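You operate a simulated robot arm through the tools that you are given. There is no shell and no other tool. Be economical: measure what you need, move in short steps, check, and stop when the job is done.

Carry out the task below with a simulated two-armed robot. There is one attempt and no reset: what you move stays moved.

## Task
Pick up the soap canister with one hand, pass it to the other hand and put it on the top of the desk. Set down upright: soap canister.

The check looks at the end state, three seconds after you hand in, the way a careful person would. Anything else that was tipped, shoved, dropped, spilled or broken makes it a failure.

## Robot
Two 6-joint arms with two-finger grippers on one trunk, on a base that drives. Base frame: it is fixed to the floor where the robot stands at the start and does not move with it; the origin is under the middle of the robot, x ahead of it, y to its left, z up. Units: mm, rad, N and s.
The left shoulder is at the start at [60, 143, 897], the right one opposite. With the tool pointing down near the work surface each hand reaches from about 100 to 640 mm from the robot's upright axis, wherever it stands, measured 20 degrees to its own side. Places, roughly: top of the desk [2400, 200, 700]. Payload 2.45 kg a hand.
The tool frame of a hand sits at the grasp point between the pads (the TCP): z along the fingers, y along the line on which they close. The tips reach 26 mm beyond it. The gripper opens to 96 mm. The gripper's body begins 69 mm behind the TCP.
Orientation is told as [roll, pitch, yaw] about the base's x, y, z axes, in that order, counted from this pose: with the fingers straight down and closing along the base's y, the tool's x points along the base's -x, its y along +y and its z along -z.

## Interface
- The arms move only by the tool apply_moves. It takes "left_deltas", "right_deltas" or both (then of equal length, played together; a hand with none holds still); each is a list of rows, each a list of 3 entries, a list of its own where there are three numbers: the turn, a rotation vector about the base's x, y, z in units of 90 degrees (1.0 is 90 degrees), then the shift along the base's x, y, z in units of 100 mm (1.0 is 100 mm), then the gripper command, from -1 (shut) to 1 (fully open), values between in proportion. In form: [[[wx, wy, wz], [x, y, z], grip], ...]. A call has 1 to 20 rows; each row is the pose to reach, as a shift and turn from the pose commanded when the call began. A call with a number of a shift or a turn outside -1 to 1 is refused whole. A row lasts 0.2 s, in which the tool goes at most 50 mm and 0.15 rad; a call with a longer step from one row to the next is refused whole, and so is a gripper value outside its range. Where a pose cannot be reached the arm comes as near as it can. A force on the tool above 40 N (or 10 N above the force at the start of the call, whichever is more), or a blocked arm, ends the call early, and 0.2 s more pass. Each finger halts on what it meets, pressing with about 27 N; the grip force reading is that of the motor and also rises with nothing between the fingers. The clock runs only during rows and for 0.2 s after the last one: add rows that repeat a pose to give the fingers time. It gives the time, the measured TCP pose, the force on the tool (base axes), the opening and the grip force at its end, in the units of the frame above (readings bear some noise), with the torque about the TCP (base axes, N m) and any sound that the robot's microphone picked up.
- Cameras (640 x 400 px; columns grow to the right, rows downward): "scene" is now at [144.4, 24.3, 1520.9]; the picture's right is [0.26, -0.96, -0.00], its down [-0.56, -0.15, -0.82] and it looks along [0.79, 0.21, -0.58] (base axes); focal length 260 px, centre (320, 200). "left" rides on the left gripper at [82, -3, -98] in its tool frame; the picture's right is [0.04, 1.00, 0.00], its down [-0.73, 0.03, -0.68] and it looks along [-0.68, 0.03, 0.73] (tool axes); focal length 256 px, centre (320, 200). "right" rides on the right gripper at [82, 3, -98] in its tool frame; the picture's right is [-0.04, 1.00, 0.00], its down [-0.73, -0.03, -0.68] and it looks along [-0.68, -0.03, 0.73] (tool axes); focal length 256 px, centre (320, 200). There is no depth. A picture from a camera that has moved, and an enlarged one, comes with that camera's place and axes in the base frame and with its lens.
- camera(camera): a new picture of that camera. The clock stands still meanwhile.
- slide_trunk(by): slides the trunk up (or, below 0, down) by that many mm; the arms and the scene camera ride with it, the base frame stays. It gives what a move gives, with no picture.
- base_move(legs): drives the robot by 1 to 6 legs, each [ahead, turn to the left] in mm and rad, along the robot's own axes; the way and the turn of a leg run together, so that a leg with both is an arc; at most 1500 mm and 3.142 rad a leg. The arms and the cameras ride along, it lands a little off, and it stops where it bumps. It gives what a move gives.
- head_to(pan, tilt): turns the head with the scene camera to pan (to the left, within 1.501 rad either way) and tilt (down, from -0.506 to 1.204), counted from straight ahead of the robot. It gives what a move gives.
- inspect(camera, box): a new picture of the part [left, top, right, bottom] of that camera's present view, enlarged. The clock stands still meanwhile.
- hand_in(): hands the job in; it is judged then, once.

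Work in short steps. Places have to be worked out from the pictures, the camera data and where the tool is seen: move nearer, look again, correct. Check each grasp and each placing, and mend what went wrong. You have 120 turns and 92 pictures in all, those below and enlarged ones among them. Open the grippers and draw the arms clear of the work before you hand the job in, unless the task says otherwise; then end with one line.

The tools are called after ">>>" by a JSON object that holds its "method" and its "body". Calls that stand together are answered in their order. apply_moves: Moves the arms, as the interface text tells. Its arguments: {"type":"object","properties":{"left_deltas":{"type":"array","items":{"type":"array"}},"right_deltas":{"type":"array","items":{"type":"array"}}},"required":[]} The other tools are called the same way: slide_trunk (by) slides the trunk up or down; base_move (legs) drives the base; head_to (pan, tilt) turns the head that bears the scene camera; camera (camera) takes a picture; inspect (camera, box) takes an enlarged picture of a part of a camera's view; hand_in () hands the job in.

At the start:

```text
t: 0.0
left_eef_pos: [454.1, 234.6, 1269.5]
left_tool_rot: [0.0, 0.001, 0.0]
left_contact_force: [-0.2, -0.2, -0.2]
left_moment: [0.0, 0.0, -0.01]
left_width: 95.9
left_finger_force: 0.0
right_eef_pos: [430.7, -79.7, 1270.2]
right_tool_rot: [0.0, 0.0, 0.001]
right_contact_force: [-0.7, -0.5, 0.0]
right_moment: [0.01, -0.01, -0.01]
right_width: 95.9
right_finger_force: 0.0
trunk travel left (down, up): [-522.0, 68.0]
robot x, y, heading: [-2.7, -0.2, 0.003]
head pan, tilt: [0.265, 0.616]
```

scene: 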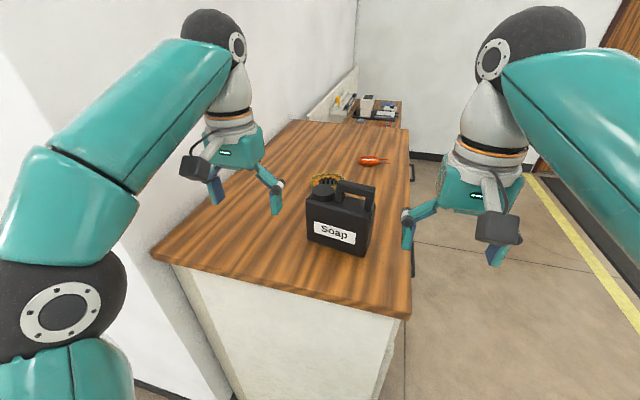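
right: 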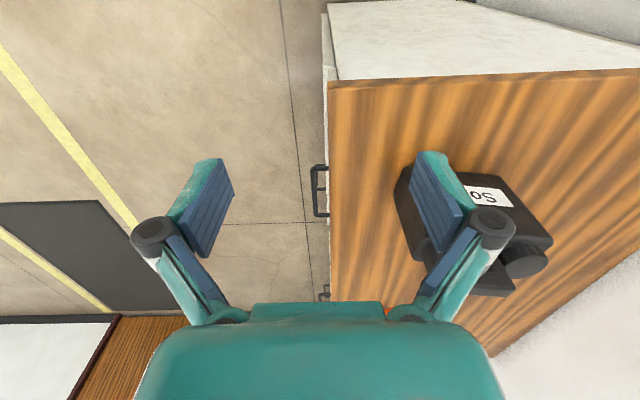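
left: 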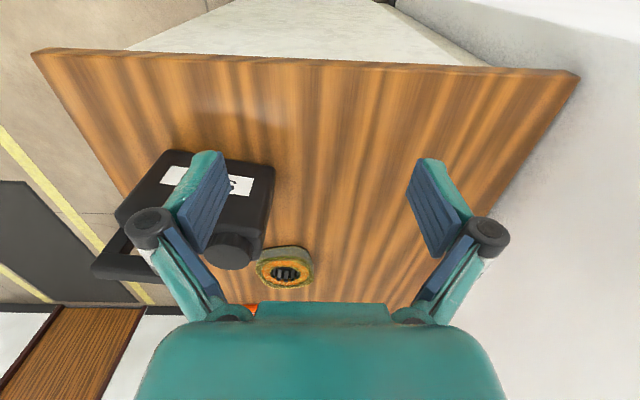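

I'll look closer at the canister and the far desk first.

>>> {"method": "inspect", "body": {"camera": "scene", "box": [270, 150, 430, 270]}}

>>> {"method": "inspect", "body": {"camera": "scene", "box": [300, 70, 460, 170]}}

```text
3.33 times, centred on (350, 210) of scene
camera zoom: at [144.4, 24.3, 1520.9], right [0.26, -0.96, 0.0], down [-0.56, -0.15, -0.82], along [0.79, 0.21, -0.58], focal length 866 px, centre (220, 167)
```

zoom: 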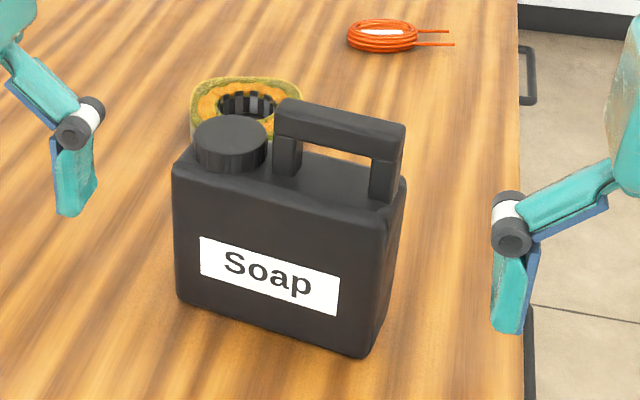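

```text
4.00 times, centred on (380, 120) of scene
camera zoom: at [144.4, 24.3, 1520.9], right [0.26, -0.96, 0.0], down [-0.56, -0.15, -0.82], along [0.79, 0.21, -0.58], focal length 1040 px, centre (80, 520)
```

zoom: 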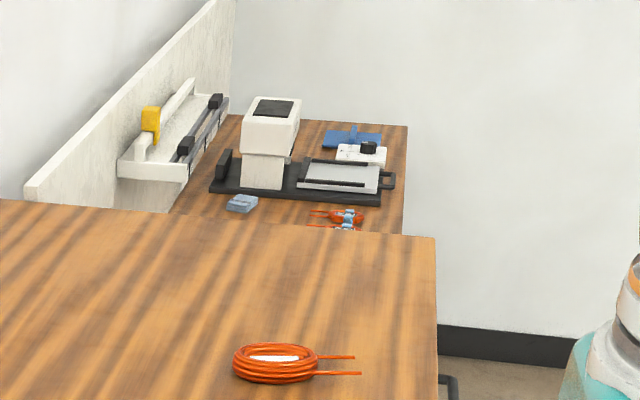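

Triangulating from the three views, the counter top is at about z=1070, the cap top at about [610,142,1200], and the handle runs roughly along y. I'll raise both hands, move the left hand aside, and put the right camera in line with the canister for a clear view.

>>> {"method": "apply_moves", "body": {"left_deltas": [[[0, 0, 0], [0, 0.3, 0.2], 1], [[0, 0, 0], [-0.2, 0.6, 0.4], 1], [[0, 0, 0], [-0.4, 1, 0.4], 1], [[0, 0, 0], [-0.4, 1, 0.4], 1], [[0, 0, 0], [-0.4, 1, 0.4], 1], [[0, 0, 0], [-0.4, 1, 0.4], 1]], "right_deltas": [[[0, 0, 0], [0, 0, 0.3], 1], [[0, 0, 0], [0, 0.3, 0.5], 1], [[0, 0, 0], [0, 0.7, 0.5], 1], [[0, 0, 0], [0, 1, 0.5], 1], [[0, 0, 0], [0, 1, 0.5], 1], [[0, 0, 0], [0, 1, 0.5], 1]]}}

>>> {"method": "camera", "body": {"camera": "right"}}

>>> {"method": "camera", "body": {"camera": "scene"}}

```text
t: 1.4
left_eef_pos: [406.2, 331.4, 1281.2]
left_tool_rot: [-0.001, -0.004, 0.0]
left_contact_force: [-0.1, -0.4, 0.1]
left_moment: [0.02, 0.02, -0.01]
left_width: 96.1
left_finger_force: 0.1
left hand out of reach, approached as far as the arm can: row 1, 2, 3, 4, 5, 6
right_eef_pos: [408.1, 7.6, 1270.0]
right_tool_rot: [0.003, -0.002, 0.001]
right_contact_force: [0.2, -0.1, -0.6]
right_moment: [0.01, 0.01, 0.0]
right_width: 96.1
right_finger_force: 0.2
right hand out of reach, approached as far as the arm can: row 1, 2, 3, 4, 5, 6
trunk travel left (down, up): [-522.0, 68.0]
robot x, y, heading: [-2.5, -2.3, -0.0]
head pan, tilt: [0.265, 0.616]
```

```text
86 pictures are left
camera right: at [328.3, 11.5, 1367.8], right [0.04, 1.0, 0.0], down [0.73, -0.03, 0.68], along [0.68, -0.03, -0.73], focal length 256 px, centre (320, 200)
```

right: 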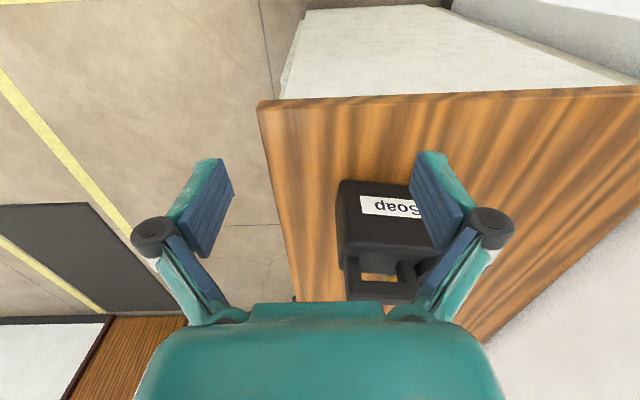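

```text
85 pictures are left
camera scene: at [144.3, 23.8, 1521.0], right [0.26, -0.96, 0.0], down [-0.56, -0.15, -0.82], along [0.79, 0.21, -0.58], focal length 260 px, centre (320, 200)
```

scene: 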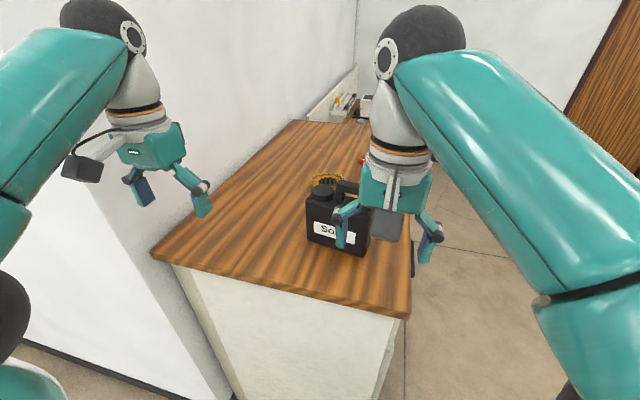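

The arms are at their upper reach limit here, so I'll raise the trunk fully, then drive ahead a little to bring the canister nearer.

>>> {"method": "slide_trunk", "body": {"by": 66}}

>>> {"method": "base_move", "body": {"legs": [[70, 0]]}}

>>> {"method": "camera", "body": {"camera": "right"}}

>>> {"method": "camera", "body": {"camera": "scene"}}

```text
t: 2.5
left_eef_pos: [406.3, 333.3, 1345.9]
left_tool_rot: [-0.001, -0.003, 0.0]
left_contact_force: [-0.6, -0.1, 0.5]
left_moment: [-0.01, -0.01, 0.0]
left_width: 95.8
left_finger_force: 0.1
right_eef_pos: [409.5, 8.8, 1336.4]
right_tool_rot: [0.002, -0.002, -0.001]
right_contact_force: [0.3, 0.6, 0.6]
right_moment: [0.02, 0.01, 0.04]
right_width: 95.8
right_finger_force: 0.1
trunk travel left (down, up): [-588.0, 2.0]
robot x, y, heading: [-2.7, -2.8, -0.002]
head pan, tilt: [0.265, 0.616]
```

```text
t: 3.5
left_eef_pos: [478.2, 334.0, 1345.2]
left_tool_rot: [-0.001, 0.0, 0.001]
left_contact_force: [0.7, 0.0, -0.6]
left_moment: [-0.02, 0.07, -0.01]
left_width: 95.9
left_finger_force: 0.1
right_eef_pos: [482.0, 9.5, 1335.8]
right_tool_rot: [0.002, 0.0, 0.002]
right_contact_force: [0.7, 0.7, 0.1]
right_moment: [0.03, 0.02, 0.02]
right_width: 95.9
right_finger_force: 0.1
trunk travel left (down, up): [-588.0, 2.0]
robot x, y, heading: [69.9, -1.0, 0.003]
head pan, tilt: [0.265, 0.616]
```

```text
84 pictures are left
camera right: at [401.6, 12.4, 1432.9], right [0.04, 1.0, 0.0], down [0.73, -0.03, 0.68], along [0.68, -0.03, -0.74], focal length 256 px, centre (320, 200)
```

right: 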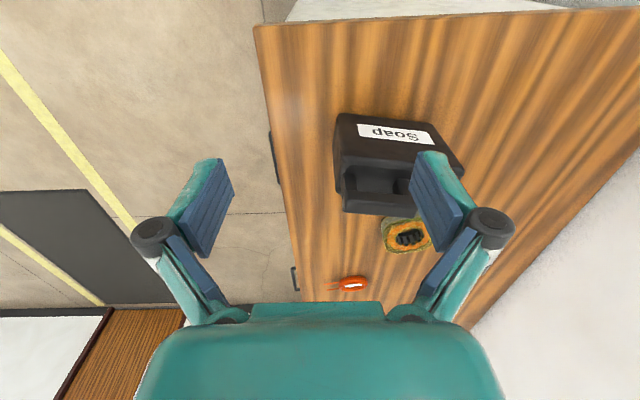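

```text
83 pictures are left
camera scene: at [217.7, 24.5, 1586.6], right [0.26, -0.96, 0.0], down [-0.56, -0.15, -0.81], along [0.79, 0.22, -0.58], focal length 260 px, centre (320, 200)
```

scene: 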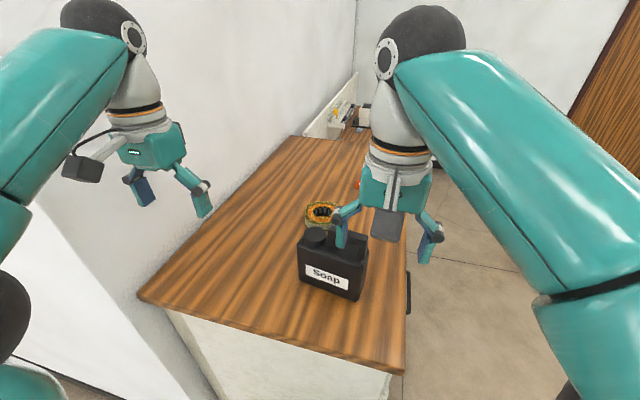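

Better position, and the tape roll sits close behind the canister. I'll zoom in for the handle geometry.

>>> {"method": "inspect", "body": {"camera": "right", "box": [310, 100, 470, 260]}}

>>> {"method": "inspect", "body": {"camera": "scene", "box": [280, 195, 400, 310]}}

>>> {"method": "inspect", "body": {"camera": "left", "box": [0, 50, 320, 300]}}

```text
2.50 times, centred on (390, 180) of right
camera zoom: at [401.6, 12.4, 1432.9], right [0.04, 1.0, 0.0], down [0.73, -0.03, 0.68], along [0.68, -0.03, -0.74], focal length 640 px, centre (145, 250)
```

zoom: 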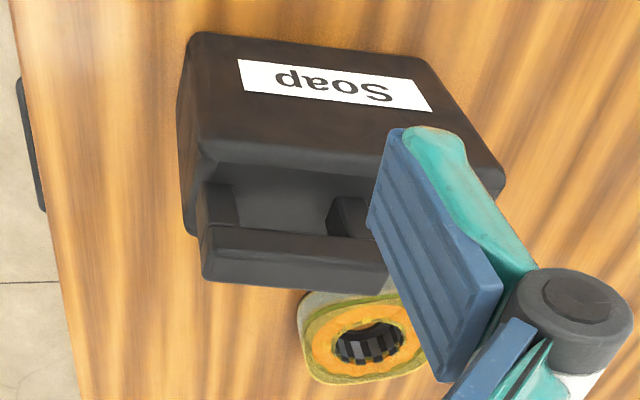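

```text
3.48 times, centred on (340, 252) of scene
camera zoom: at [217.7, 24.5, 1586.6], right [0.26, -0.96, 0.0], down [-0.56, -0.15, -0.81], along [0.79, 0.22, -0.58], focal length 904 px, centre (250, 17)
```

zoom: 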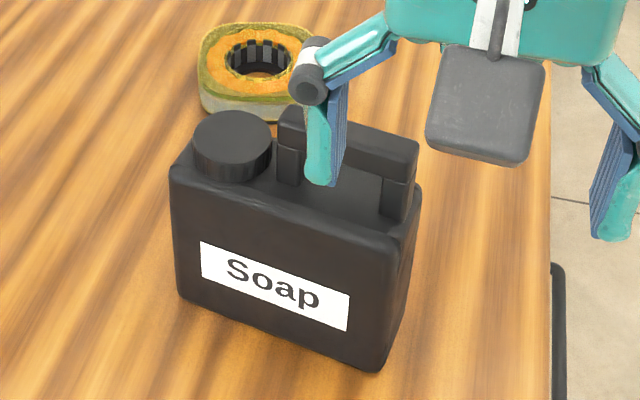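

```text
1.60 times, centred on (160, 175) of left
camera zoom: at [396.0, 329.4, 1442.5], right [-0.04, 1.0, 0.0], down [0.73, 0.03, 0.68], along [0.68, 0.03, -0.73], focal length 410 px, centre (576, 240)
```

zoom: 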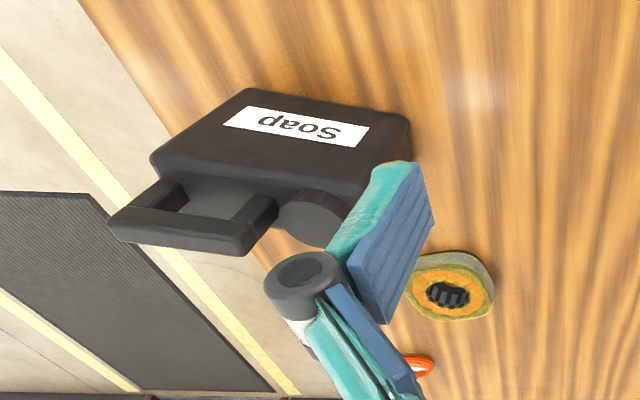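

Estimates: handle bar centre at about [590,67,1229], running along y with a slight lean to +x. The body is x≈570–618 with its top at 1185, the cap is at [600,143,1207], and the counter is at about 1070. The right hand will take the handle, then the left will grip the body astride the cap. I'll yaw the right hand first.

>>> {"method": "apply_moves", "body": {"right_deltas": [[[0, 0, 0.093], [0, 0, 0], 1], [[0, 0, 0.186], [0, 0, 0], 1], [[0, 0, 0.279], [0, 0, 0], 1], [[0, 0, 0.372], [0, 0, 0], 1], [[0, 0, 0.465], [0, 0, 0], 1], [[0, 0, 0.558], [0, 0, 0], 1], [[0, 0, 0.651], [0, 0, 0], 1], [[0, 0, 0.744], [0, 0, 0], 1], [[0, 0, 0.837], [0, 0, 0], 1], [[0, 0, 0.93], [0, 0, 0], 1], [[0, 0, 0.93], [0, 0, 0], 1]]}}

>>> {"method": "camera", "body": {"camera": "right"}}

>>> {"method": "camera", "body": {"camera": "scene"}}

```text
t: 5.9
left_eef_pos: [474.9, 333.5, 1346.8]
left_tool_rot: [0.002, -0.003, 0.0]
left_contact_force: [-0.6, 0.4, 0.1]
left_moment: [0.0, -0.03, -0.02]
left_width: 96.0
left_finger_force: 0.1
right_eef_pos: [480.1, 9.7, 1336.3]
right_tool_rot: [-0.001, -0.003, 1.464]
right_contact_force: [0.0, -0.2, -0.1]
right_moment: [-0.02, 0.01, 0.0]
right_width: 95.8
right_finger_force: 0.2
trunk travel left (down, up): [-588.0, 2.0]
robot x, y, heading: [68.3, -1.3, 0.002]
head pan, tilt: [0.265, 0.616]
```

```text
79 pictures are left
camera right: at [468.6, -71.2, 1433.2], right [-0.99, 0.15, 0.0], down [0.11, 0.72, 0.68], along [0.1, 0.67, -0.73], focal length 256 px, centre (320, 200)
```

right: 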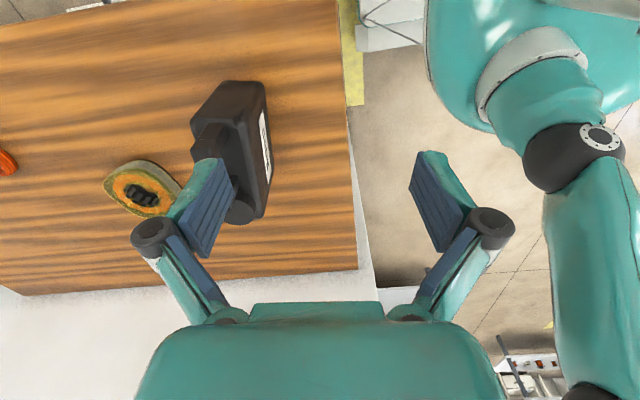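

```text
78 pictures are left
camera scene: at [214.3, 24.5, 1587.0], right [0.26, -0.96, 0.0], down [-0.56, -0.15, -0.82], along [0.79, 0.22, -0.58], focal length 260 px, centre (320, 200)
```

scene: 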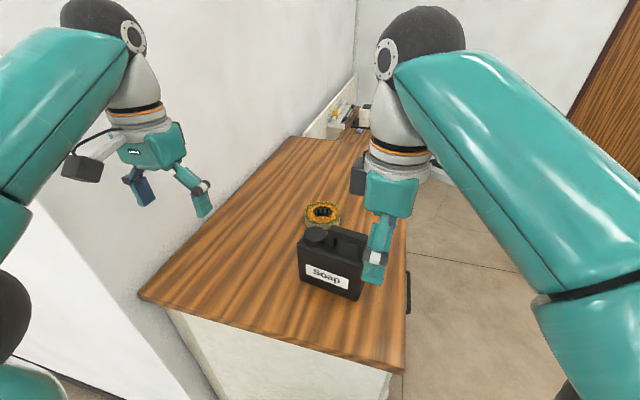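

The yaw worked. Now I'll move the right hand above the handle, staying about 40 mm clear of it, and look down.

>>> {"method": "apply_moves", "body": {"right_deltas": [[[0, 0, 0], [0.3, 0.15, 0], 1], [[0, 0, 0], [0.6, 0.3, -0.1], 1], [[0, 0, 0], [0.9, 0.45, -0.25], 1], [[0, 0, 0], [1.0, 0.58, -0.3], 1], [[0, 0, 0], [1.0, 0.58, -0.3], 1]]}}

>>> {"method": "camera", "body": {"camera": "right"}}

>>> {"method": "inspect", "body": {"camera": "scene", "box": [270, 150, 470, 310]}}

```text
t: 7.1
left_eef_pos: [474.7, 333.7, 1346.5]
left_tool_rot: [0.001, -0.003, 0.003]
left_contact_force: [0.6, 0.9, 0.0]
left_moment: [-0.02, 0.02, 0.0]
left_width: 95.9
left_finger_force: 0.0
right_eef_pos: [548.2, 46.7, 1279.4]
right_tool_rot: [0.0, -0.004, 1.46]
right_contact_force: [-0.1, 0.0, -0.1]
right_moment: [-0.04, 0.0, 0.0]
right_width: 96.1
right_finger_force: 0.0
right hand out of reach, approached as far as the arm can: row 1, 2, 3, 4, 5
trunk travel left (down, up): [-588.0, 2.0]
robot x, y, heading: [69.7, -2.1, -0.005]
head pan, tilt: [0.265, 0.616]
```

```text
77 pictures are left
camera right: at [536.9, -33.5, 1376.5], right [-0.99, 0.15, 0.0], down [0.11, 0.72, 0.68], along [0.1, 0.67, -0.73], focal length 256 px, centre (320, 200)
```

right: 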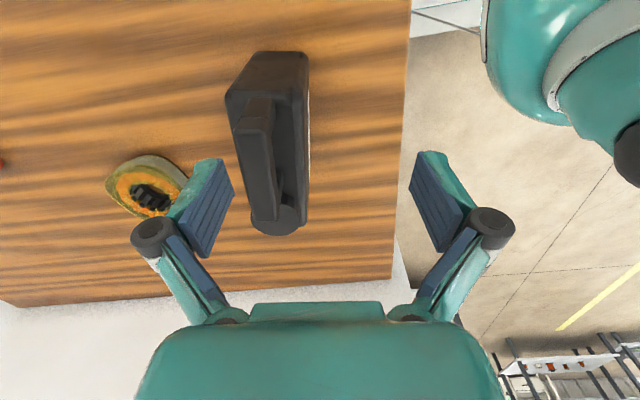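

```text
2.50 times, centred on (370, 230) of scene
camera zoom: at [214.5, 25.0, 1587.2], right [0.26, -0.96, 0.0], down [-0.56, -0.15, -0.82], along [0.79, 0.22, -0.58], focal length 650 px, centre (195, 125)
```

zoom: 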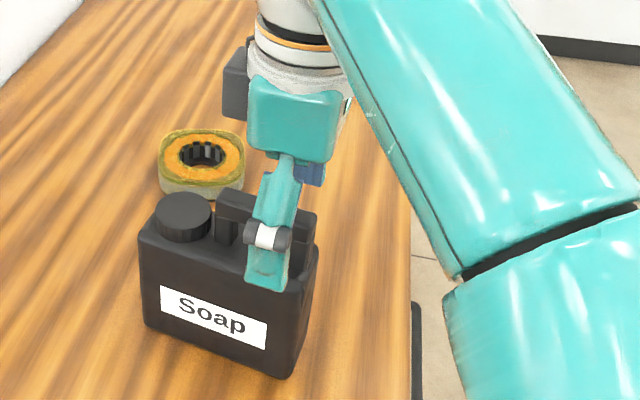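

The handle centre comes out at about [593,63,1240] from this view, but the arm is at its reach limit. I'll back the hand off, up and toward me, and look down at the base to see whether the robot can drive closer.

>>> {"method": "apply_moves", "body": {"right_deltas": [[[0, 0, 0], [-0.3, -0.15, 0.1], 1], [[0, 0, 0], [-0.6, -0.3, 0.3], 1], [[0, 0, 0], [-0.9, -0.4, 0.5], 1], [[0, 0, 0], [-1.0, -0.4, 0.5], 1]]}}

>>> {"method": "head_to", "body": {"pan": 0, "tilt": 1.2}}

>>> {"method": "camera", "body": {"camera": "scene"}}

```text
t: 8.1
left_eef_pos: [475.3, 333.7, 1346.5]
left_tool_rot: [0.0, -0.004, 0.0]
left_contact_force: [0.4, -0.2, -0.3]
left_moment: [0.01, 0.01, 0.0]
left_width: 95.9
left_finger_force: 0.1
right_eef_pos: [445.1, 9.7, 1325.2]
right_tool_rot: [0.004, 0.001, 1.463]
right_contact_force: [0.5, 0.7, 0.2]
right_moment: [0.0, 0.0, 0.02]
right_width: 95.8
right_finger_force: 0.0
trunk travel left (down, up): [-588.0, 2.0]
robot x, y, heading: [66.9, -1.3, 0.001]
head pan, tilt: [0.265, 0.616]
```

```text
t: 9.1
left_eef_pos: [475.4, 332.2, 1347.6]
left_tool_rot: [0.0, -0.002, 0.002]
left_contact_force: [-0.1, 0.8, -0.2]
left_moment: [0.0, -0.01, 0.0]
left_width: 96.0
left_finger_force: 0.1
right_eef_pos: [446.8, 9.2, 1325.5]
right_tool_rot: [0.002, -0.003, 1.462]
right_contact_force: [-1.9, 0.4, 0.2]
right_moment: [0.04, 0.02, -0.03]
right_width: 96.1
right_finger_force: 0.0
trunk travel left (down, up): [-588.0, 2.0]
robot x, y, heading: [72.5, -1.6, 0.002]
head pan, tilt: [0.0, 1.201]
```

```text
75 pictures are left
camera scene: at [185.5, 1.5, 1543.8], right [0.0, -1.0, 0.0], down [-0.93, 0.0, -0.36], along [0.36, 0.0, -0.93], focal length 260 px, centre (320, 200)
```

scene: 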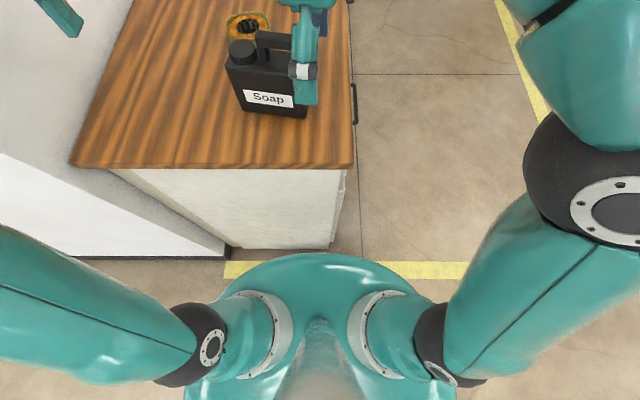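

The trunk front is about 160 mm short of the counter edge, so driving 80 mm closer is safe.

>>> {"method": "base_move", "body": {"legs": [[80, 0]]}}

>>> {"method": "head_to", "body": {"pan": 0.2, "tilt": 0.85}}

>>> {"method": "camera", "body": {"camera": "scene"}}

```text
t: 10.1
left_eef_pos: [554.9, 333.4, 1346.2]
left_tool_rot: [-0.002, 0.0, 0.002]
left_contact_force: [1.2, 0.4, -0.8]
left_moment: [0.0, 0.08, -0.01]
left_width: 95.8
left_finger_force: 0.1
right_eef_pos: [525.6, 9.7, 1325.2]
right_tool_rot: [0.004, -0.002, 1.463]
right_contact_force: [1.4, 0.5, 0.6]
right_moment: [-0.01, 0.08, -0.02]
right_width: 96.0
right_finger_force: 0.0
trunk travel left (down, up): [-588.0, 2.0]
robot x, y, heading: [145.5, 0.8, 0.007]
head pan, tilt: [0.0, 1.201]
```

```text
t: 10.9
left_eef_pos: [551.6, 333.3, 1347.4]
left_tool_rot: [-0.001, -0.004, 0.002]
left_contact_force: [-0.1, 0.0, 0.5]
left_moment: [0.0, -0.02, 0.0]
left_width: 96.1
left_finger_force: 0.0
right_eef_pos: [522.9, 9.2, 1327.5]
right_tool_rot: [0.001, -0.003, 1.462]
right_contact_force: [1.0, 0.2, 0.9]
right_moment: [-0.01, -0.02, -0.01]
right_width: 95.9
right_finger_force: 0.1
trunk travel left (down, up): [-588.0, 2.0]
robot x, y, heading: [149.0, 2.6, -0.001]
head pan, tilt: [0.201, 0.85]
```

```text
74 pictures are left
camera scene: at [283.3, 17.1, 1567.5], right [0.2, -0.98, 0.0], down [-0.74, -0.15, -0.66], along [0.65, 0.13, -0.75], focal length 260 px, centre (320, 200)
```

scene: 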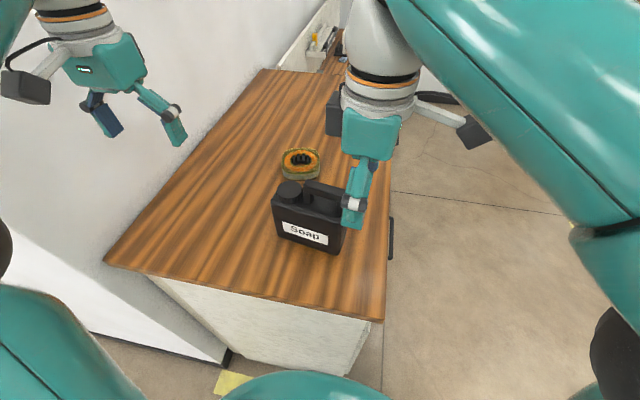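

I'll move the right hand above the handle, tilting it 15° away to its own side, with the fingers partly open.

>>> {"method": "apply_moves", "body": {"right_deltas": [[[0.08, 0, 0], [0.2, 0.2, 0], 0.4], [[0.167, 0, 0], [0.4, 0.4, 0], 0.4], [[0.167, 0, 0], [0.6, 0.55, -0.2], 0.4], [[0.167, 0, 0], [0.69, 0.63, -0.37], 0.4], [[0.167, 0, 0], [0.69, 0.63, -0.37], 0.4]]}}

>>> {"method": "camera", "body": {"camera": "right"}}

>>> {"method": "inspect", "body": {"camera": "scene", "box": [250, 120, 410, 260]}}

```text
t: 12.1
left_eef_pos: [552.7, 334.7, 1345.8]
left_tool_rot: [0.001, -0.004, 0.003]
left_contact_force: [-1.0, -0.3, 0.3]
left_moment: [-0.03, 0.02, -0.01]
left_width: 96.1
left_finger_force: 0.1
right_eef_pos: [592.1, 74.6, 1287.1]
right_tool_rot: [0.032, -0.261, 1.459]
right_contact_force: [0.5, 0.2, 0.0]
right_moment: [-0.03, 0.01, 0.03]
right_width: 67.4
right_finger_force: 0.0
trunk travel left (down, up): [-588.0, 2.0]
robot x, y, heading: [147.6, -2.0, 0.0]
head pan, tilt: [0.201, 0.85]
```

```text
73 pictures are left
camera right: at [580.4, -30.1, 1360.6], right [-0.99, 0.14, 0.04], down [0.11, 0.52, 0.84], along [0.1, 0.84, -0.53], focal length 256 px, centre (320, 200)
```

right: 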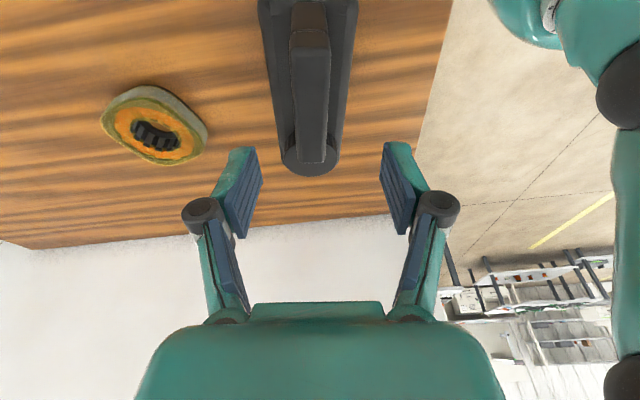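

```text
2.86 times, centred on (330, 190) of scene
camera zoom: at [283.9, 17.5, 1567.5], right [0.2, -0.98, 0.0], down [-0.74, -0.15, -0.66], along [0.65, 0.13, -0.75], focal length 743 px, centre (291, 229)
```

zoom: 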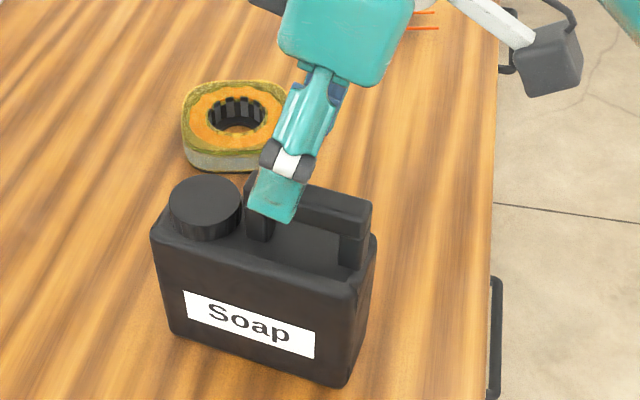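

The gripper is well aligned: handle centreline at x≈594, running from y≈27 to 110. I'll lower straight down to the bar.

>>> {"method": "apply_moves", "body": {"right_deltas": [[[0, 0, -0.03], [0.02, -0.02, -0.2], 0.4], [[0, 0, -0.03], [0.03, -0.02, -0.4], 0.4], [[0, 0, -0.03], [0.03, -0.02, -0.56], 0.4], [[0, 0, -0.03], [0.03, -0.02, -0.56], 0.4]]}}

>>> {"method": "camera", "body": {"camera": "right"}}

>>> {"method": "inspect", "body": {"camera": "scene", "box": [250, 120, 410, 260]}}

```text
t: 13.1
left_eef_pos: [553.4, 332.7, 1346.1]
left_tool_rot: [0.0, -0.002, 0.001]
left_contact_force: [-0.3, -0.5, 0.1]
left_moment: [0.01, 0.01, -0.03]
left_width: 96.0
left_finger_force: 0.0
right_eef_pos: [596.3, 71.0, 1232.2]
right_tool_rot: [0.031, -0.262, 1.411]
right_contact_force: [-0.5, -0.8, 0.0]
right_moment: [0.0, 0.02, 0.0]
right_width: 67.1
right_finger_force: 0.0
trunk travel left (down, up): [-588.0, 2.0]
robot x, y, heading: [146.3, 0.8, 0.002]
head pan, tilt: [0.201, 0.85]
```

```text
71 pictures are left
camera right: at [580.1, -32.1, 1304.7], right [-0.98, 0.19, 0.04], down [0.13, 0.52, 0.84], along [0.14, 0.83, -0.53], focal length 256 px, centre (320, 200)
```

right: 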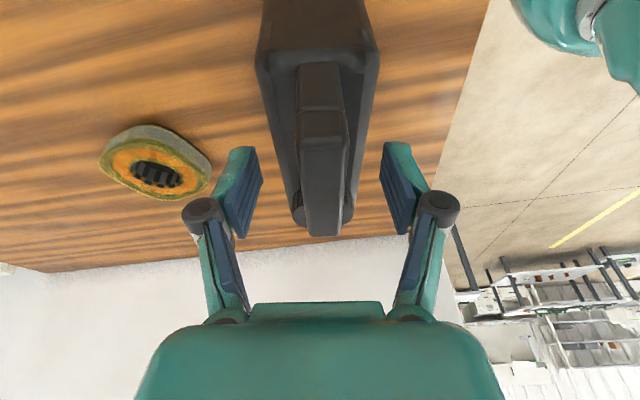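

```text
2.86 times, centred on (330, 190) of scene
camera zoom: at [283.8, 17.2, 1567.5], right [0.2, -0.98, 0.0], down [-0.74, -0.15, -0.66], along [0.65, 0.13, -0.75], focal length 743 px, centre (291, 229)
```

zoom: 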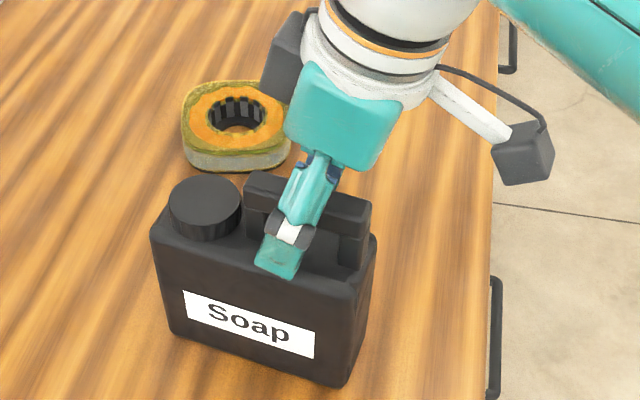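

The bar is centred between the pads at TCP height. I'll lower a few mm and close.

>>> {"method": "apply_moves", "body": {"right_deltas": [[[0, 0, 0], [0, 0, -0.03], 0], [[0, 0, 0], [0, 0, -0.03], -0.5], [[0, 0, 0], [0, 0, -0.03], -1], [[0, 0, 0], [0, 0, -0.03], -1], [[0, 0, 0], [0, 0, -0.03], -1], [[0, 0, 0], [0, 0, -0.03], -1]]}}

>>> {"method": "inspect", "body": {"camera": "scene", "box": [250, 120, 410, 260]}}

```text
t: 14.5
left_eef_pos: [552.7, 334.3, 1346.9]
left_tool_rot: [0.0, -0.001, 0.003]
left_contact_force: [0.4, -0.5, -0.2]
left_moment: [0.01, 0.01, -0.01]
left_width: 96.1
left_finger_force: 0.2
right_eef_pos: [596.0, 70.8, 1228.8]
right_tool_rot: [0.032, -0.261, 1.41]
right_contact_force: [1.1, 0.1, -0.4]
right_moment: [-0.03, -0.15, -0.01]
right_width: 18.1
right_finger_force: 26.6
trunk travel left (down, up): [-588.0, 2.0]
robot x, y, heading: [146.2, 1.2, 0.002]
head pan, tilt: [0.201, 0.85]
```

```text
2.86 times, centred on (330, 190) of scene
camera zoom: at [284.0, 17.2, 1567.5], right [0.2, -0.98, 0.0], down [-0.74, -0.15, -0.66], along [0.65, 0.13, -0.75], focal length 743 px, centre (291, 229)
```

zoom: 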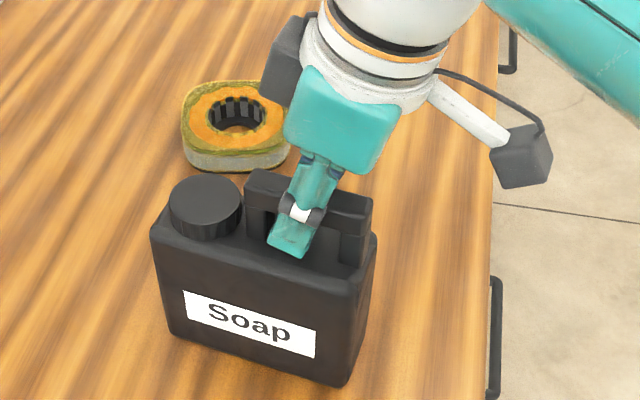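

Gripped, with the opening at 18 mm. I'll lift a little to test the grip and weigh the canister.

>>> {"method": "apply_moves", "body": {"right_deltas": [[[0, 0, 0], [0, 0, 0.1], -1], [[0, 0, 0], [0, 0, 0.25], -1], [[0, 0, 0], [-0.05, 0, 0.4], -1], [[0, 0, 0], [-0.05, 0, 0.4], -1]]}}

>>> {"method": "camera", "body": {"camera": "scene"}}

>>> {"method": "camera", "body": {"camera": "left"}}

```text
t: 15.5
left_eef_pos: [553.5, 331.8, 1346.1]
left_tool_rot: [-0.001, -0.002, 0.001]
left_contact_force: [0.0, 0.3, 0.2]
left_moment: [0.0, 0.01, -0.01]
left_width: 96.1
left_finger_force: 0.0
right_eef_pos: [591.4, 72.6, 1270.6]
right_tool_rot: [0.03, -0.261, 1.413]
right_contact_force: [-0.4, -0.3, -0.2]
right_moment: [0.02, 0.04, 0.02]
right_width: 18.2
right_finger_force: 26.8
trunk travel left (down, up): [-588.0, 2.0]
robot x, y, heading: [148.2, 1.0, 0.004]
head pan, tilt: [0.201, 0.85]
```

```text
68 pictures are left
camera scene: at [284.4, 17.2, 1567.4], right [0.2, -0.98, 0.0], down [-0.74, -0.15, -0.66], along [0.65, 0.13, -0.75], focal length 260 px, centre (320, 200)
```

scene: 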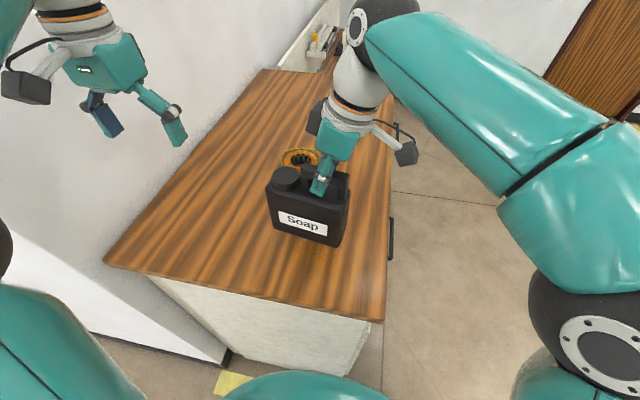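

```text
67 pictures are left
camera left: at [471.4, 329.5, 1443.8], right [-0.04, 1.0, 0.0], down [0.73, 0.03, 0.68], along [0.68, 0.03, -0.73], focal length 256 px, centre (320, 200)
```

left: 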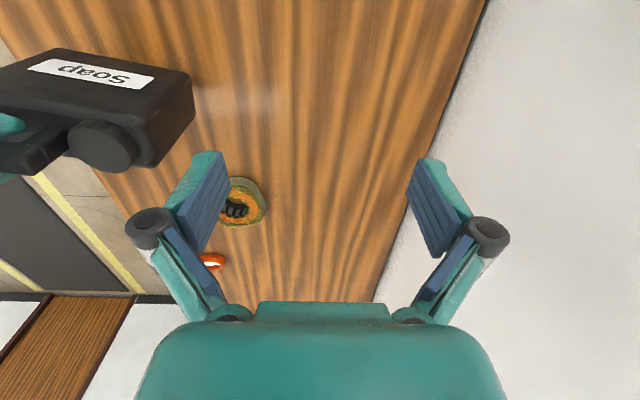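

The canister is lifted and level, and feels light. I'll draw it back toward the robot while turning it square to y, and yaw the left hand -90° for the handover.

>>> {"method": "apply_moves", "body": {"right_deltas": [[[0, 0, 0.03], [-0.05, 0, 0], -1], [[0, 0, 0.05], [-0.15, 0, 0], -1], [[0, 0, 0.07], [-0.3, 0, 0], -1], [[0, 0, 0.09], [-0.45, 0, 0], -1], [[0, 0, 0.09], [-0.55, 0, 0], -1], [[0, 0, 0.09], [-0.6, 0, 0], -1], [[0, 0, 0.09], [-0.6, 0, 0], -1], [[0, 0, 0.09], [-0.6, 0, 0], -1], [[0, 0, 0.09], [-0.6, 0, 0], -1], [[0, 0, 0.09], [-0.6, 0, 0], -1], [[0, 0, 0.09], [-0.6, 0, 0], -1], [[0, 0, 0.09], [-0.6, 0, 0], -1]], "left_deltas": [[[0, 0, -0.09], [0, 0, 0], 1], [[0, 0, -0.18], [0, 0, 0], 1], [[0, 0, -0.27], [0, 0, 0], 1], [[0, 0, -0.36], [0, 0, 0], 1], [[0, 0, -0.45], [0, 0, 0], 1], [[0, 0, -0.54], [0, 0, 0], 1], [[0, 0, -0.63], [0, 0, 0], 1], [[0, 0, -0.72], [0, 0, 0], 1], [[0, 0, -0.81], [0, 0, 0], 1], [[0, 0, -0.9], [0, 0, 0], 1], [[0, 0, -0.99], [0, 0, 0], 1], [[0, 0, -0.99], [0, 0, 0], 1]]}}

>>> {"method": "camera", "body": {"camera": "scene"}}

>>> {"method": "camera", "body": {"camera": "left"}}

```text
t: 18.1
left_eef_pos: [552.1, 334.2, 1345.2]
left_tool_rot: [0.001, -0.002, -1.557]
left_contact_force: [-0.6, 0.3, 0.3]
left_moment: [0.01, 0.0, 0.0]
left_width: 96.3
left_finger_force: 0.0
right_eef_pos: [531.0, 70.4, 1272.1]
right_tool_rot: [0.032, -0.261, 1.551]
right_contact_force: [0.1, 0.1, -1.9]
right_moment: [-0.04, 0.01, -0.04]
right_width: 18.3
right_finger_force: 26.5
trunk travel left (down, up): [-588.0, 2.0]
robot x, y, heading: [147.4, -3.4, 0.005]
head pan, tilt: [0.201, 0.85]
```

```text
66 pictures are left
camera scene: at [283.9, 17.2, 1567.4], right [0.2, -0.98, 0.0], down [-0.74, -0.15, -0.66], along [0.65, 0.13, -0.75], focal length 260 px, centre (320, 200)
```

scene: 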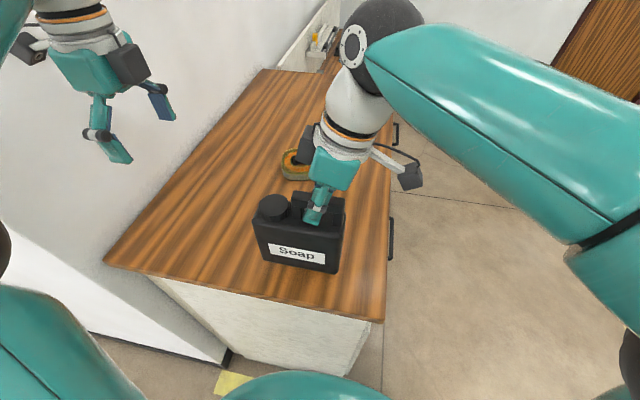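

```text
65 pictures are left
camera left: at [547.8, 415.2, 1443.0], right [1.0, 0.05, 0.0], down [0.04, -0.73, 0.68], along [0.04, -0.68, -0.73], focal length 256 px, centre (320, 200)
```

left: 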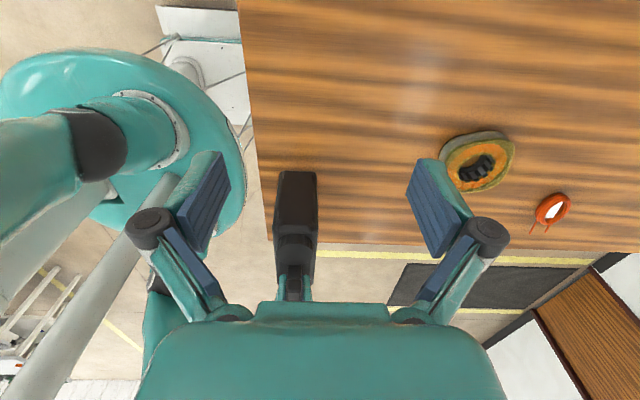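

The handover geometry looks good. I see a dark box on the inner side of each wrist, so I'll measure it before bringing the hands together.

>>> {"method": "inspect", "body": {"camera": "scene", "box": [20, 0, 200, 180]}}

>>> {"method": "inspect", "body": {"camera": "scene", "box": [230, 90, 430, 290]}}

```text
2.22 times, centred on (110, 90) of scene
camera zoom: at [283.9, 17.2, 1567.4], right [0.2, -0.98, 0.0], down [-0.74, -0.15, -0.66], along [0.65, 0.13, -0.75], focal length 578 px, centre (787, 444)
```

zoom: 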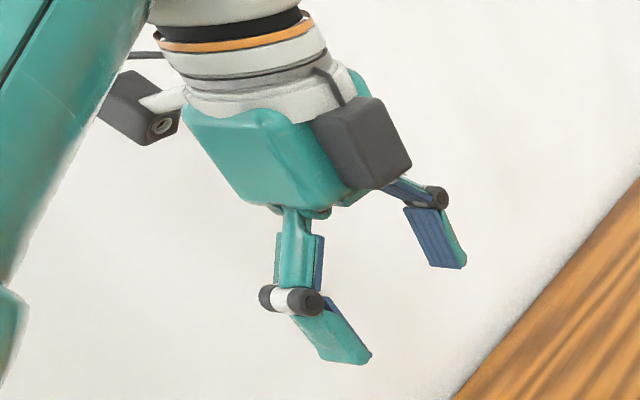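

```text
2.00 times, centred on (330, 190) of scene
camera zoom: at [283.9, 17.2, 1567.4], right [0.2, -0.98, 0.0], down [-0.74, -0.15, -0.66], along [0.65, 0.13, -0.75], focal length 520 px, centre (300, 220)
```

zoom: 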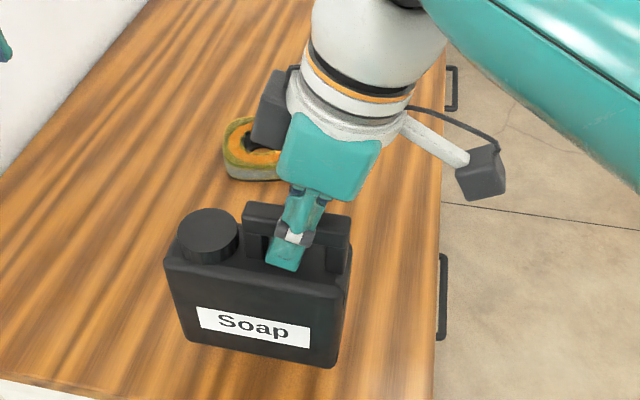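

Each wrist has a box reaching about 60 mm inward, so I'll tilt the left hand 30° outward to clear it. First I'll move it to a staging point.

>>> {"method": "apply_moves", "body": {"left_deltas": [[[-0.085, 0, 0], [-0.1, -0.25, 0], 1], [[-0.17, 0, 0], [-0.15, -0.5, -0.05], 1], [[-0.255, 0, 0], [-0.22, -0.75, -0.1], 1], [[-0.333, 0, 0], [-0.22, -0.94, -0.15], 1], [[-0.333, 0, 0], [-0.22, -0.94, -0.15], 1]]}}

>>> {"method": "camera", "body": {"camera": "left"}}

>>> {"method": "camera", "body": {"camera": "scene"}}

```text
t: 19.3
left_eef_pos: [531.8, 239.2, 1331.5]
left_tool_rot: [-0.01, -0.528, -1.553]
left_contact_force: [0.5, -0.5, 0.1]
left_moment: [0.02, 0.02, 0.01]
left_width: 95.8
left_finger_force: 0.1
right_eef_pos: [530.4, 71.6, 1271.0]
right_tool_rot: [0.031, -0.26, 1.55]
right_contact_force: [-0.6, -0.3, -0.9]
right_moment: [0.01, -0.02, 0.02]
right_width: 18.5
right_finger_force: 27.1
trunk travel left (down, up): [-588.0, 2.0]
robot x, y, heading: [145.3, -1.9, 0.004]
head pan, tilt: [0.201, 0.85]
```

```text
62 pictures are left
camera left: at [526.7, 358.1, 1374.5], right [1.0, 0.05, -0.03], down [0.04, -0.29, 0.96], along [0.04, -0.96, -0.29], focal length 256 px, centre (320, 200)
```

left: 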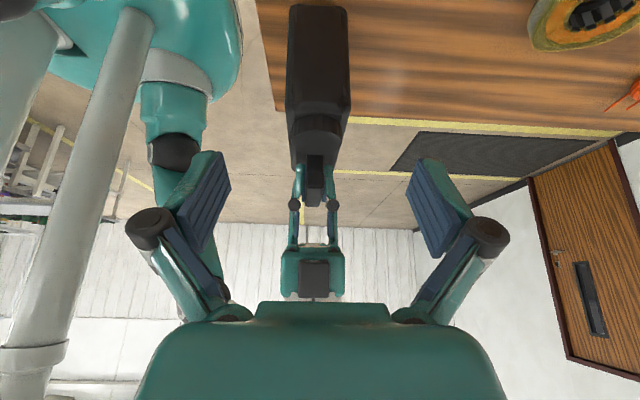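

```text
61 pictures are left
camera scene: at [283.8, 17.1, 1567.5], right [0.2, -0.98, 0.0], down [-0.74, -0.15, -0.66], along [0.65, 0.13, -0.75], focal length 260 px, centre (320, 200)
```

scene: 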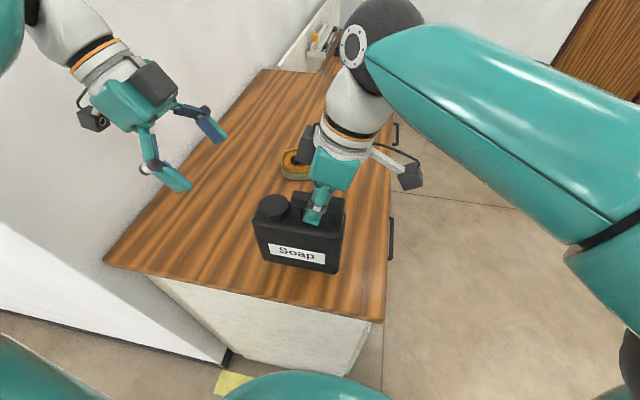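

The canister is centred in the left hand's view. I'll move along the approach axis to about 85 mm short of the grasp.

>>> {"method": "apply_moves", "body": {"left_deltas": [[[0, 0, 0], [-0.02, -0.3, -0.25], 1], [[0, 0, 0], [-0.02, -0.57, -0.48], 1], [[0, 0, 0], [-0.02, -0.57, -0.48], 1]]}}

>>> {"method": "camera", "body": {"camera": "left"}}

>>> {"method": "inspect", "body": {"camera": "scene", "box": [180, 60, 400, 290]}}

```text
t: 20.1
left_eef_pos: [528.2, 181.8, 1283.1]
left_tool_rot: [-0.012, -0.526, -1.551]
left_contact_force: [-1.1, 0.3, -0.1]
left_moment: [0.02, 0.03, 0.02]
left_width: 96.1
left_finger_force: 0.0
right_eef_pos: [530.8, 71.1, 1271.2]
right_tool_rot: [0.031, -0.26, 1.552]
right_contact_force: [0.4, -0.3, -1.2]
right_moment: [-0.02, 0.02, 0.0]
right_width: 18.1
right_finger_force: 26.8
trunk travel left (down, up): [-588.0, 2.0]
robot x, y, heading: [143.0, 3.0, 0.003]
head pan, tilt: [0.201, 0.85]
```

```text
60 pictures are left
camera left: at [523.9, 300.8, 1326.4], right [1.0, 0.05, -0.03], down [0.04, -0.29, 0.96], along [0.04, -0.95, -0.29], focal length 256 px, centre (320, 200)
```

left: 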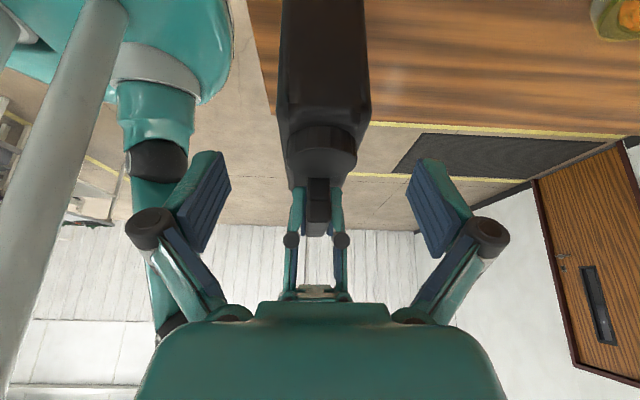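

```text
1.74 times, centred on (290, 175) of scene
camera zoom: at [283.8, 17.3, 1567.5], right [0.2, -0.98, 0.0], down [-0.74, -0.15, -0.66], along [0.65, 0.13, -0.75], focal length 452 px, centre (372, 244)
```

zoom: 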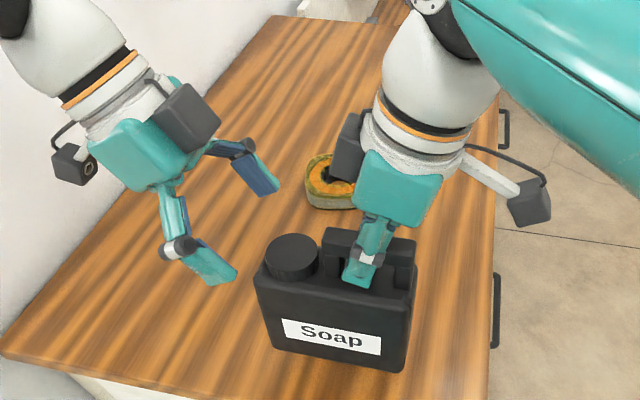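

Clear, and centred on the cap. I'll advance into the grasp with the fingers still open.

>>> {"method": "apply_moves", "body": {"left_deltas": [[[0, 0, 0], [0.02, -0.2, -0.34], 1], [[0, 0, 0], [0.02, -0.36, -0.62], 1], [[0, 0, 0], [0.02, -0.44, -0.76], 1], [[0, 0, 0], [0.02, -0.44, -0.76], 1]]}}

>>> {"method": "camera", "body": {"camera": "left"}}

>>> {"method": "inspect", "body": {"camera": "scene", "box": [180, 60, 400, 290]}}

```text
t: 21.1
left_eef_pos: [528.0, 136.5, 1208.8]
left_tool_rot: [-0.012, -0.525, -1.552]
left_contact_force: [-0.7, 0.6, 0.0]
left_moment: [-0.02, 0.01, 0.0]
left_width: 96.0
left_finger_force: 0.2
right_eef_pos: [530.5, 71.5, 1270.8]
right_tool_rot: [0.032, -0.262, 1.554]
right_contact_force: [0.4, -0.1, -1.0]
right_moment: [-0.03, -0.01, 0.01]
right_width: 18.4
right_finger_force: 26.9
trunk travel left (down, up): [-588.0, 2.0]
robot x, y, heading: [144.4, -0.2, 0.001]
head pan, tilt: [0.201, 0.85]
```

```text
58 pictures are left
camera left: at [523.6, 255.5, 1251.9], right [1.0, 0.05, -0.03], down [0.04, -0.29, 0.96], along [0.04, -0.95, -0.29], focal length 256 px, centre (320, 200)
```

left: 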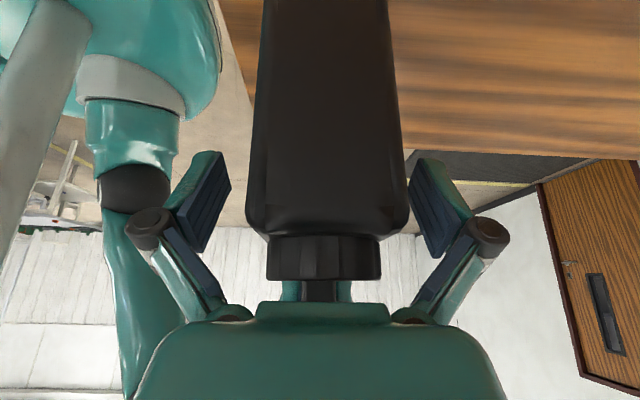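

```text
1.74 times, centred on (290, 175) of scene
camera zoom: at [283.7, 17.3, 1567.5], right [0.2, -0.98, 0.0], down [-0.74, -0.15, -0.66], along [0.65, 0.13, -0.75], focal length 452 px, centre (372, 244)
```

zoom: 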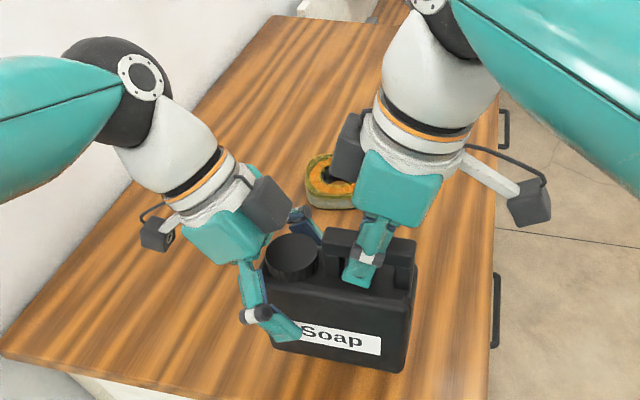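

The left fingers straddle the body, whose centre is at about x=530. I'll shift 2 mm and close the left gripper on the body.

>>> {"method": "apply_moves", "body": {"left_deltas": [[[0, 0, 0], [0.02, 0, 0], 0.5], [[0, 0, 0], [0.02, 0, 0], 0.3], [[0, 0, 0], [0.02, 0, 0], 0.1], [[0, 0, 0], [0.02, 0, 0], -0.1], [[0, 0, 0], [0.02, 0, 0], -0.4], [[0, 0, 0], [0.02, 0, 0], -1], [[0, 0, 0], [0.02, 0, 0], -1], [[0, 0, 0], [0.02, 0, 0], -1]]}}

>>> {"method": "camera", "body": {"camera": "left"}}

>>> {"method": "inspect", "body": {"camera": "scene", "box": [180, 60, 400, 290]}}

```text
t: 22.9
left_eef_pos: [531.1, 135.8, 1208.6]
left_tool_rot: [-0.011, -0.526, -1.553]
left_contact_force: [-12.4, 2.8, 3.4]
left_moment: [0.02, -0.51, -0.79]
left_width: 59.4
left_finger_force: 27.1
right_eef_pos: [532.3, 70.4, 1270.9]
right_tool_rot: [0.029, -0.262, 1.552]
right_contact_force: [11.9, -1.7, -4.0]
right_moment: [-0.43, -0.25, -0.01]
right_width: 18.2
right_finger_force: 27.3
trunk travel left (down, up): [-588.0, 2.0]
robot x, y, heading: [147.4, -2.3, 0.001]
head pan, tilt: [0.201, 0.85]
```

```text
56 pictures are left
camera left: at [526.2, 255.8, 1252.1], right [1.0, 0.05, -0.03], down [0.04, -0.29, 0.96], along [0.04, -0.95, -0.29], focal length 256 px, centre (320, 200)
```

left: 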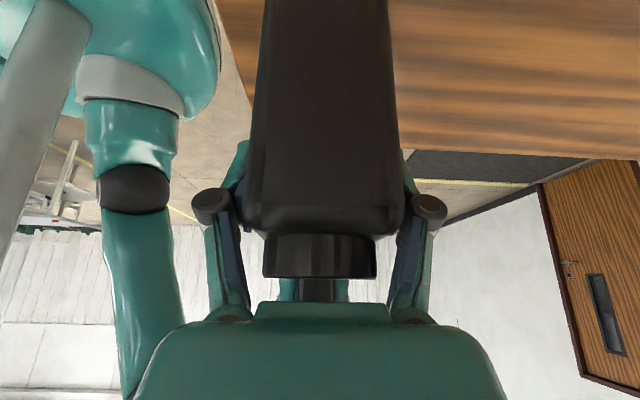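

```text
1.74 times, centred on (290, 175) of scene
camera zoom: at [283.9, 17.2, 1567.5], right [0.2, -0.98, 0.0], down [-0.74, -0.15, -0.66], along [0.65, 0.13, -0.75], focal length 452 px, centre (372, 244)
```

zoom: 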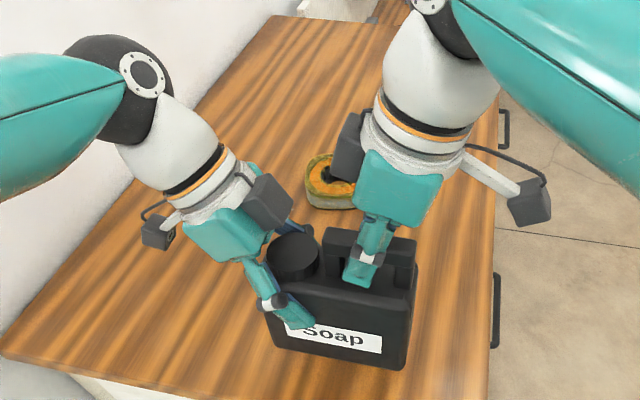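

Both hands hold it (left at 59 mm, 27 N), with about 12 N of internal force along x. I'll ease the left hand 3 mm in -x to relieve it.

>>> {"method": "apply_moves", "body": {"left_deltas": [[[0, 0, 0], [-0.015, 0, 0], -1], [[0, 0, 0], [-0.03, 0, 0], -1], [[0, 0, 0], [-0.03, 0, 0], -1]]}}

```text
t: 23.7
left_eef_pos: [528.8, 136.3, 1208.9]
left_tool_rot: [-0.008, -0.528, -1.551]
left_contact_force: [0.2, -6.2, 4.6]
left_moment: [0.06, 0.21, -0.03]
left_width: 59.5
left_finger_force: 27.3
right_eef_pos: [530.5, 71.1, 1271.6]
right_tool_rot: [0.033, -0.263, 1.554]
right_contact_force: [-1.7, 5.8, -5.9]
right_moment: [-0.02, -0.16, 0.16]
right_width: 18.3
right_finger_force: 27.3
trunk travel left (down, up): [-588.0, 2.0]
robot x, y, heading: [147.2, 2.5, 0.004]
head pan, tilt: [0.201, 0.85]
```

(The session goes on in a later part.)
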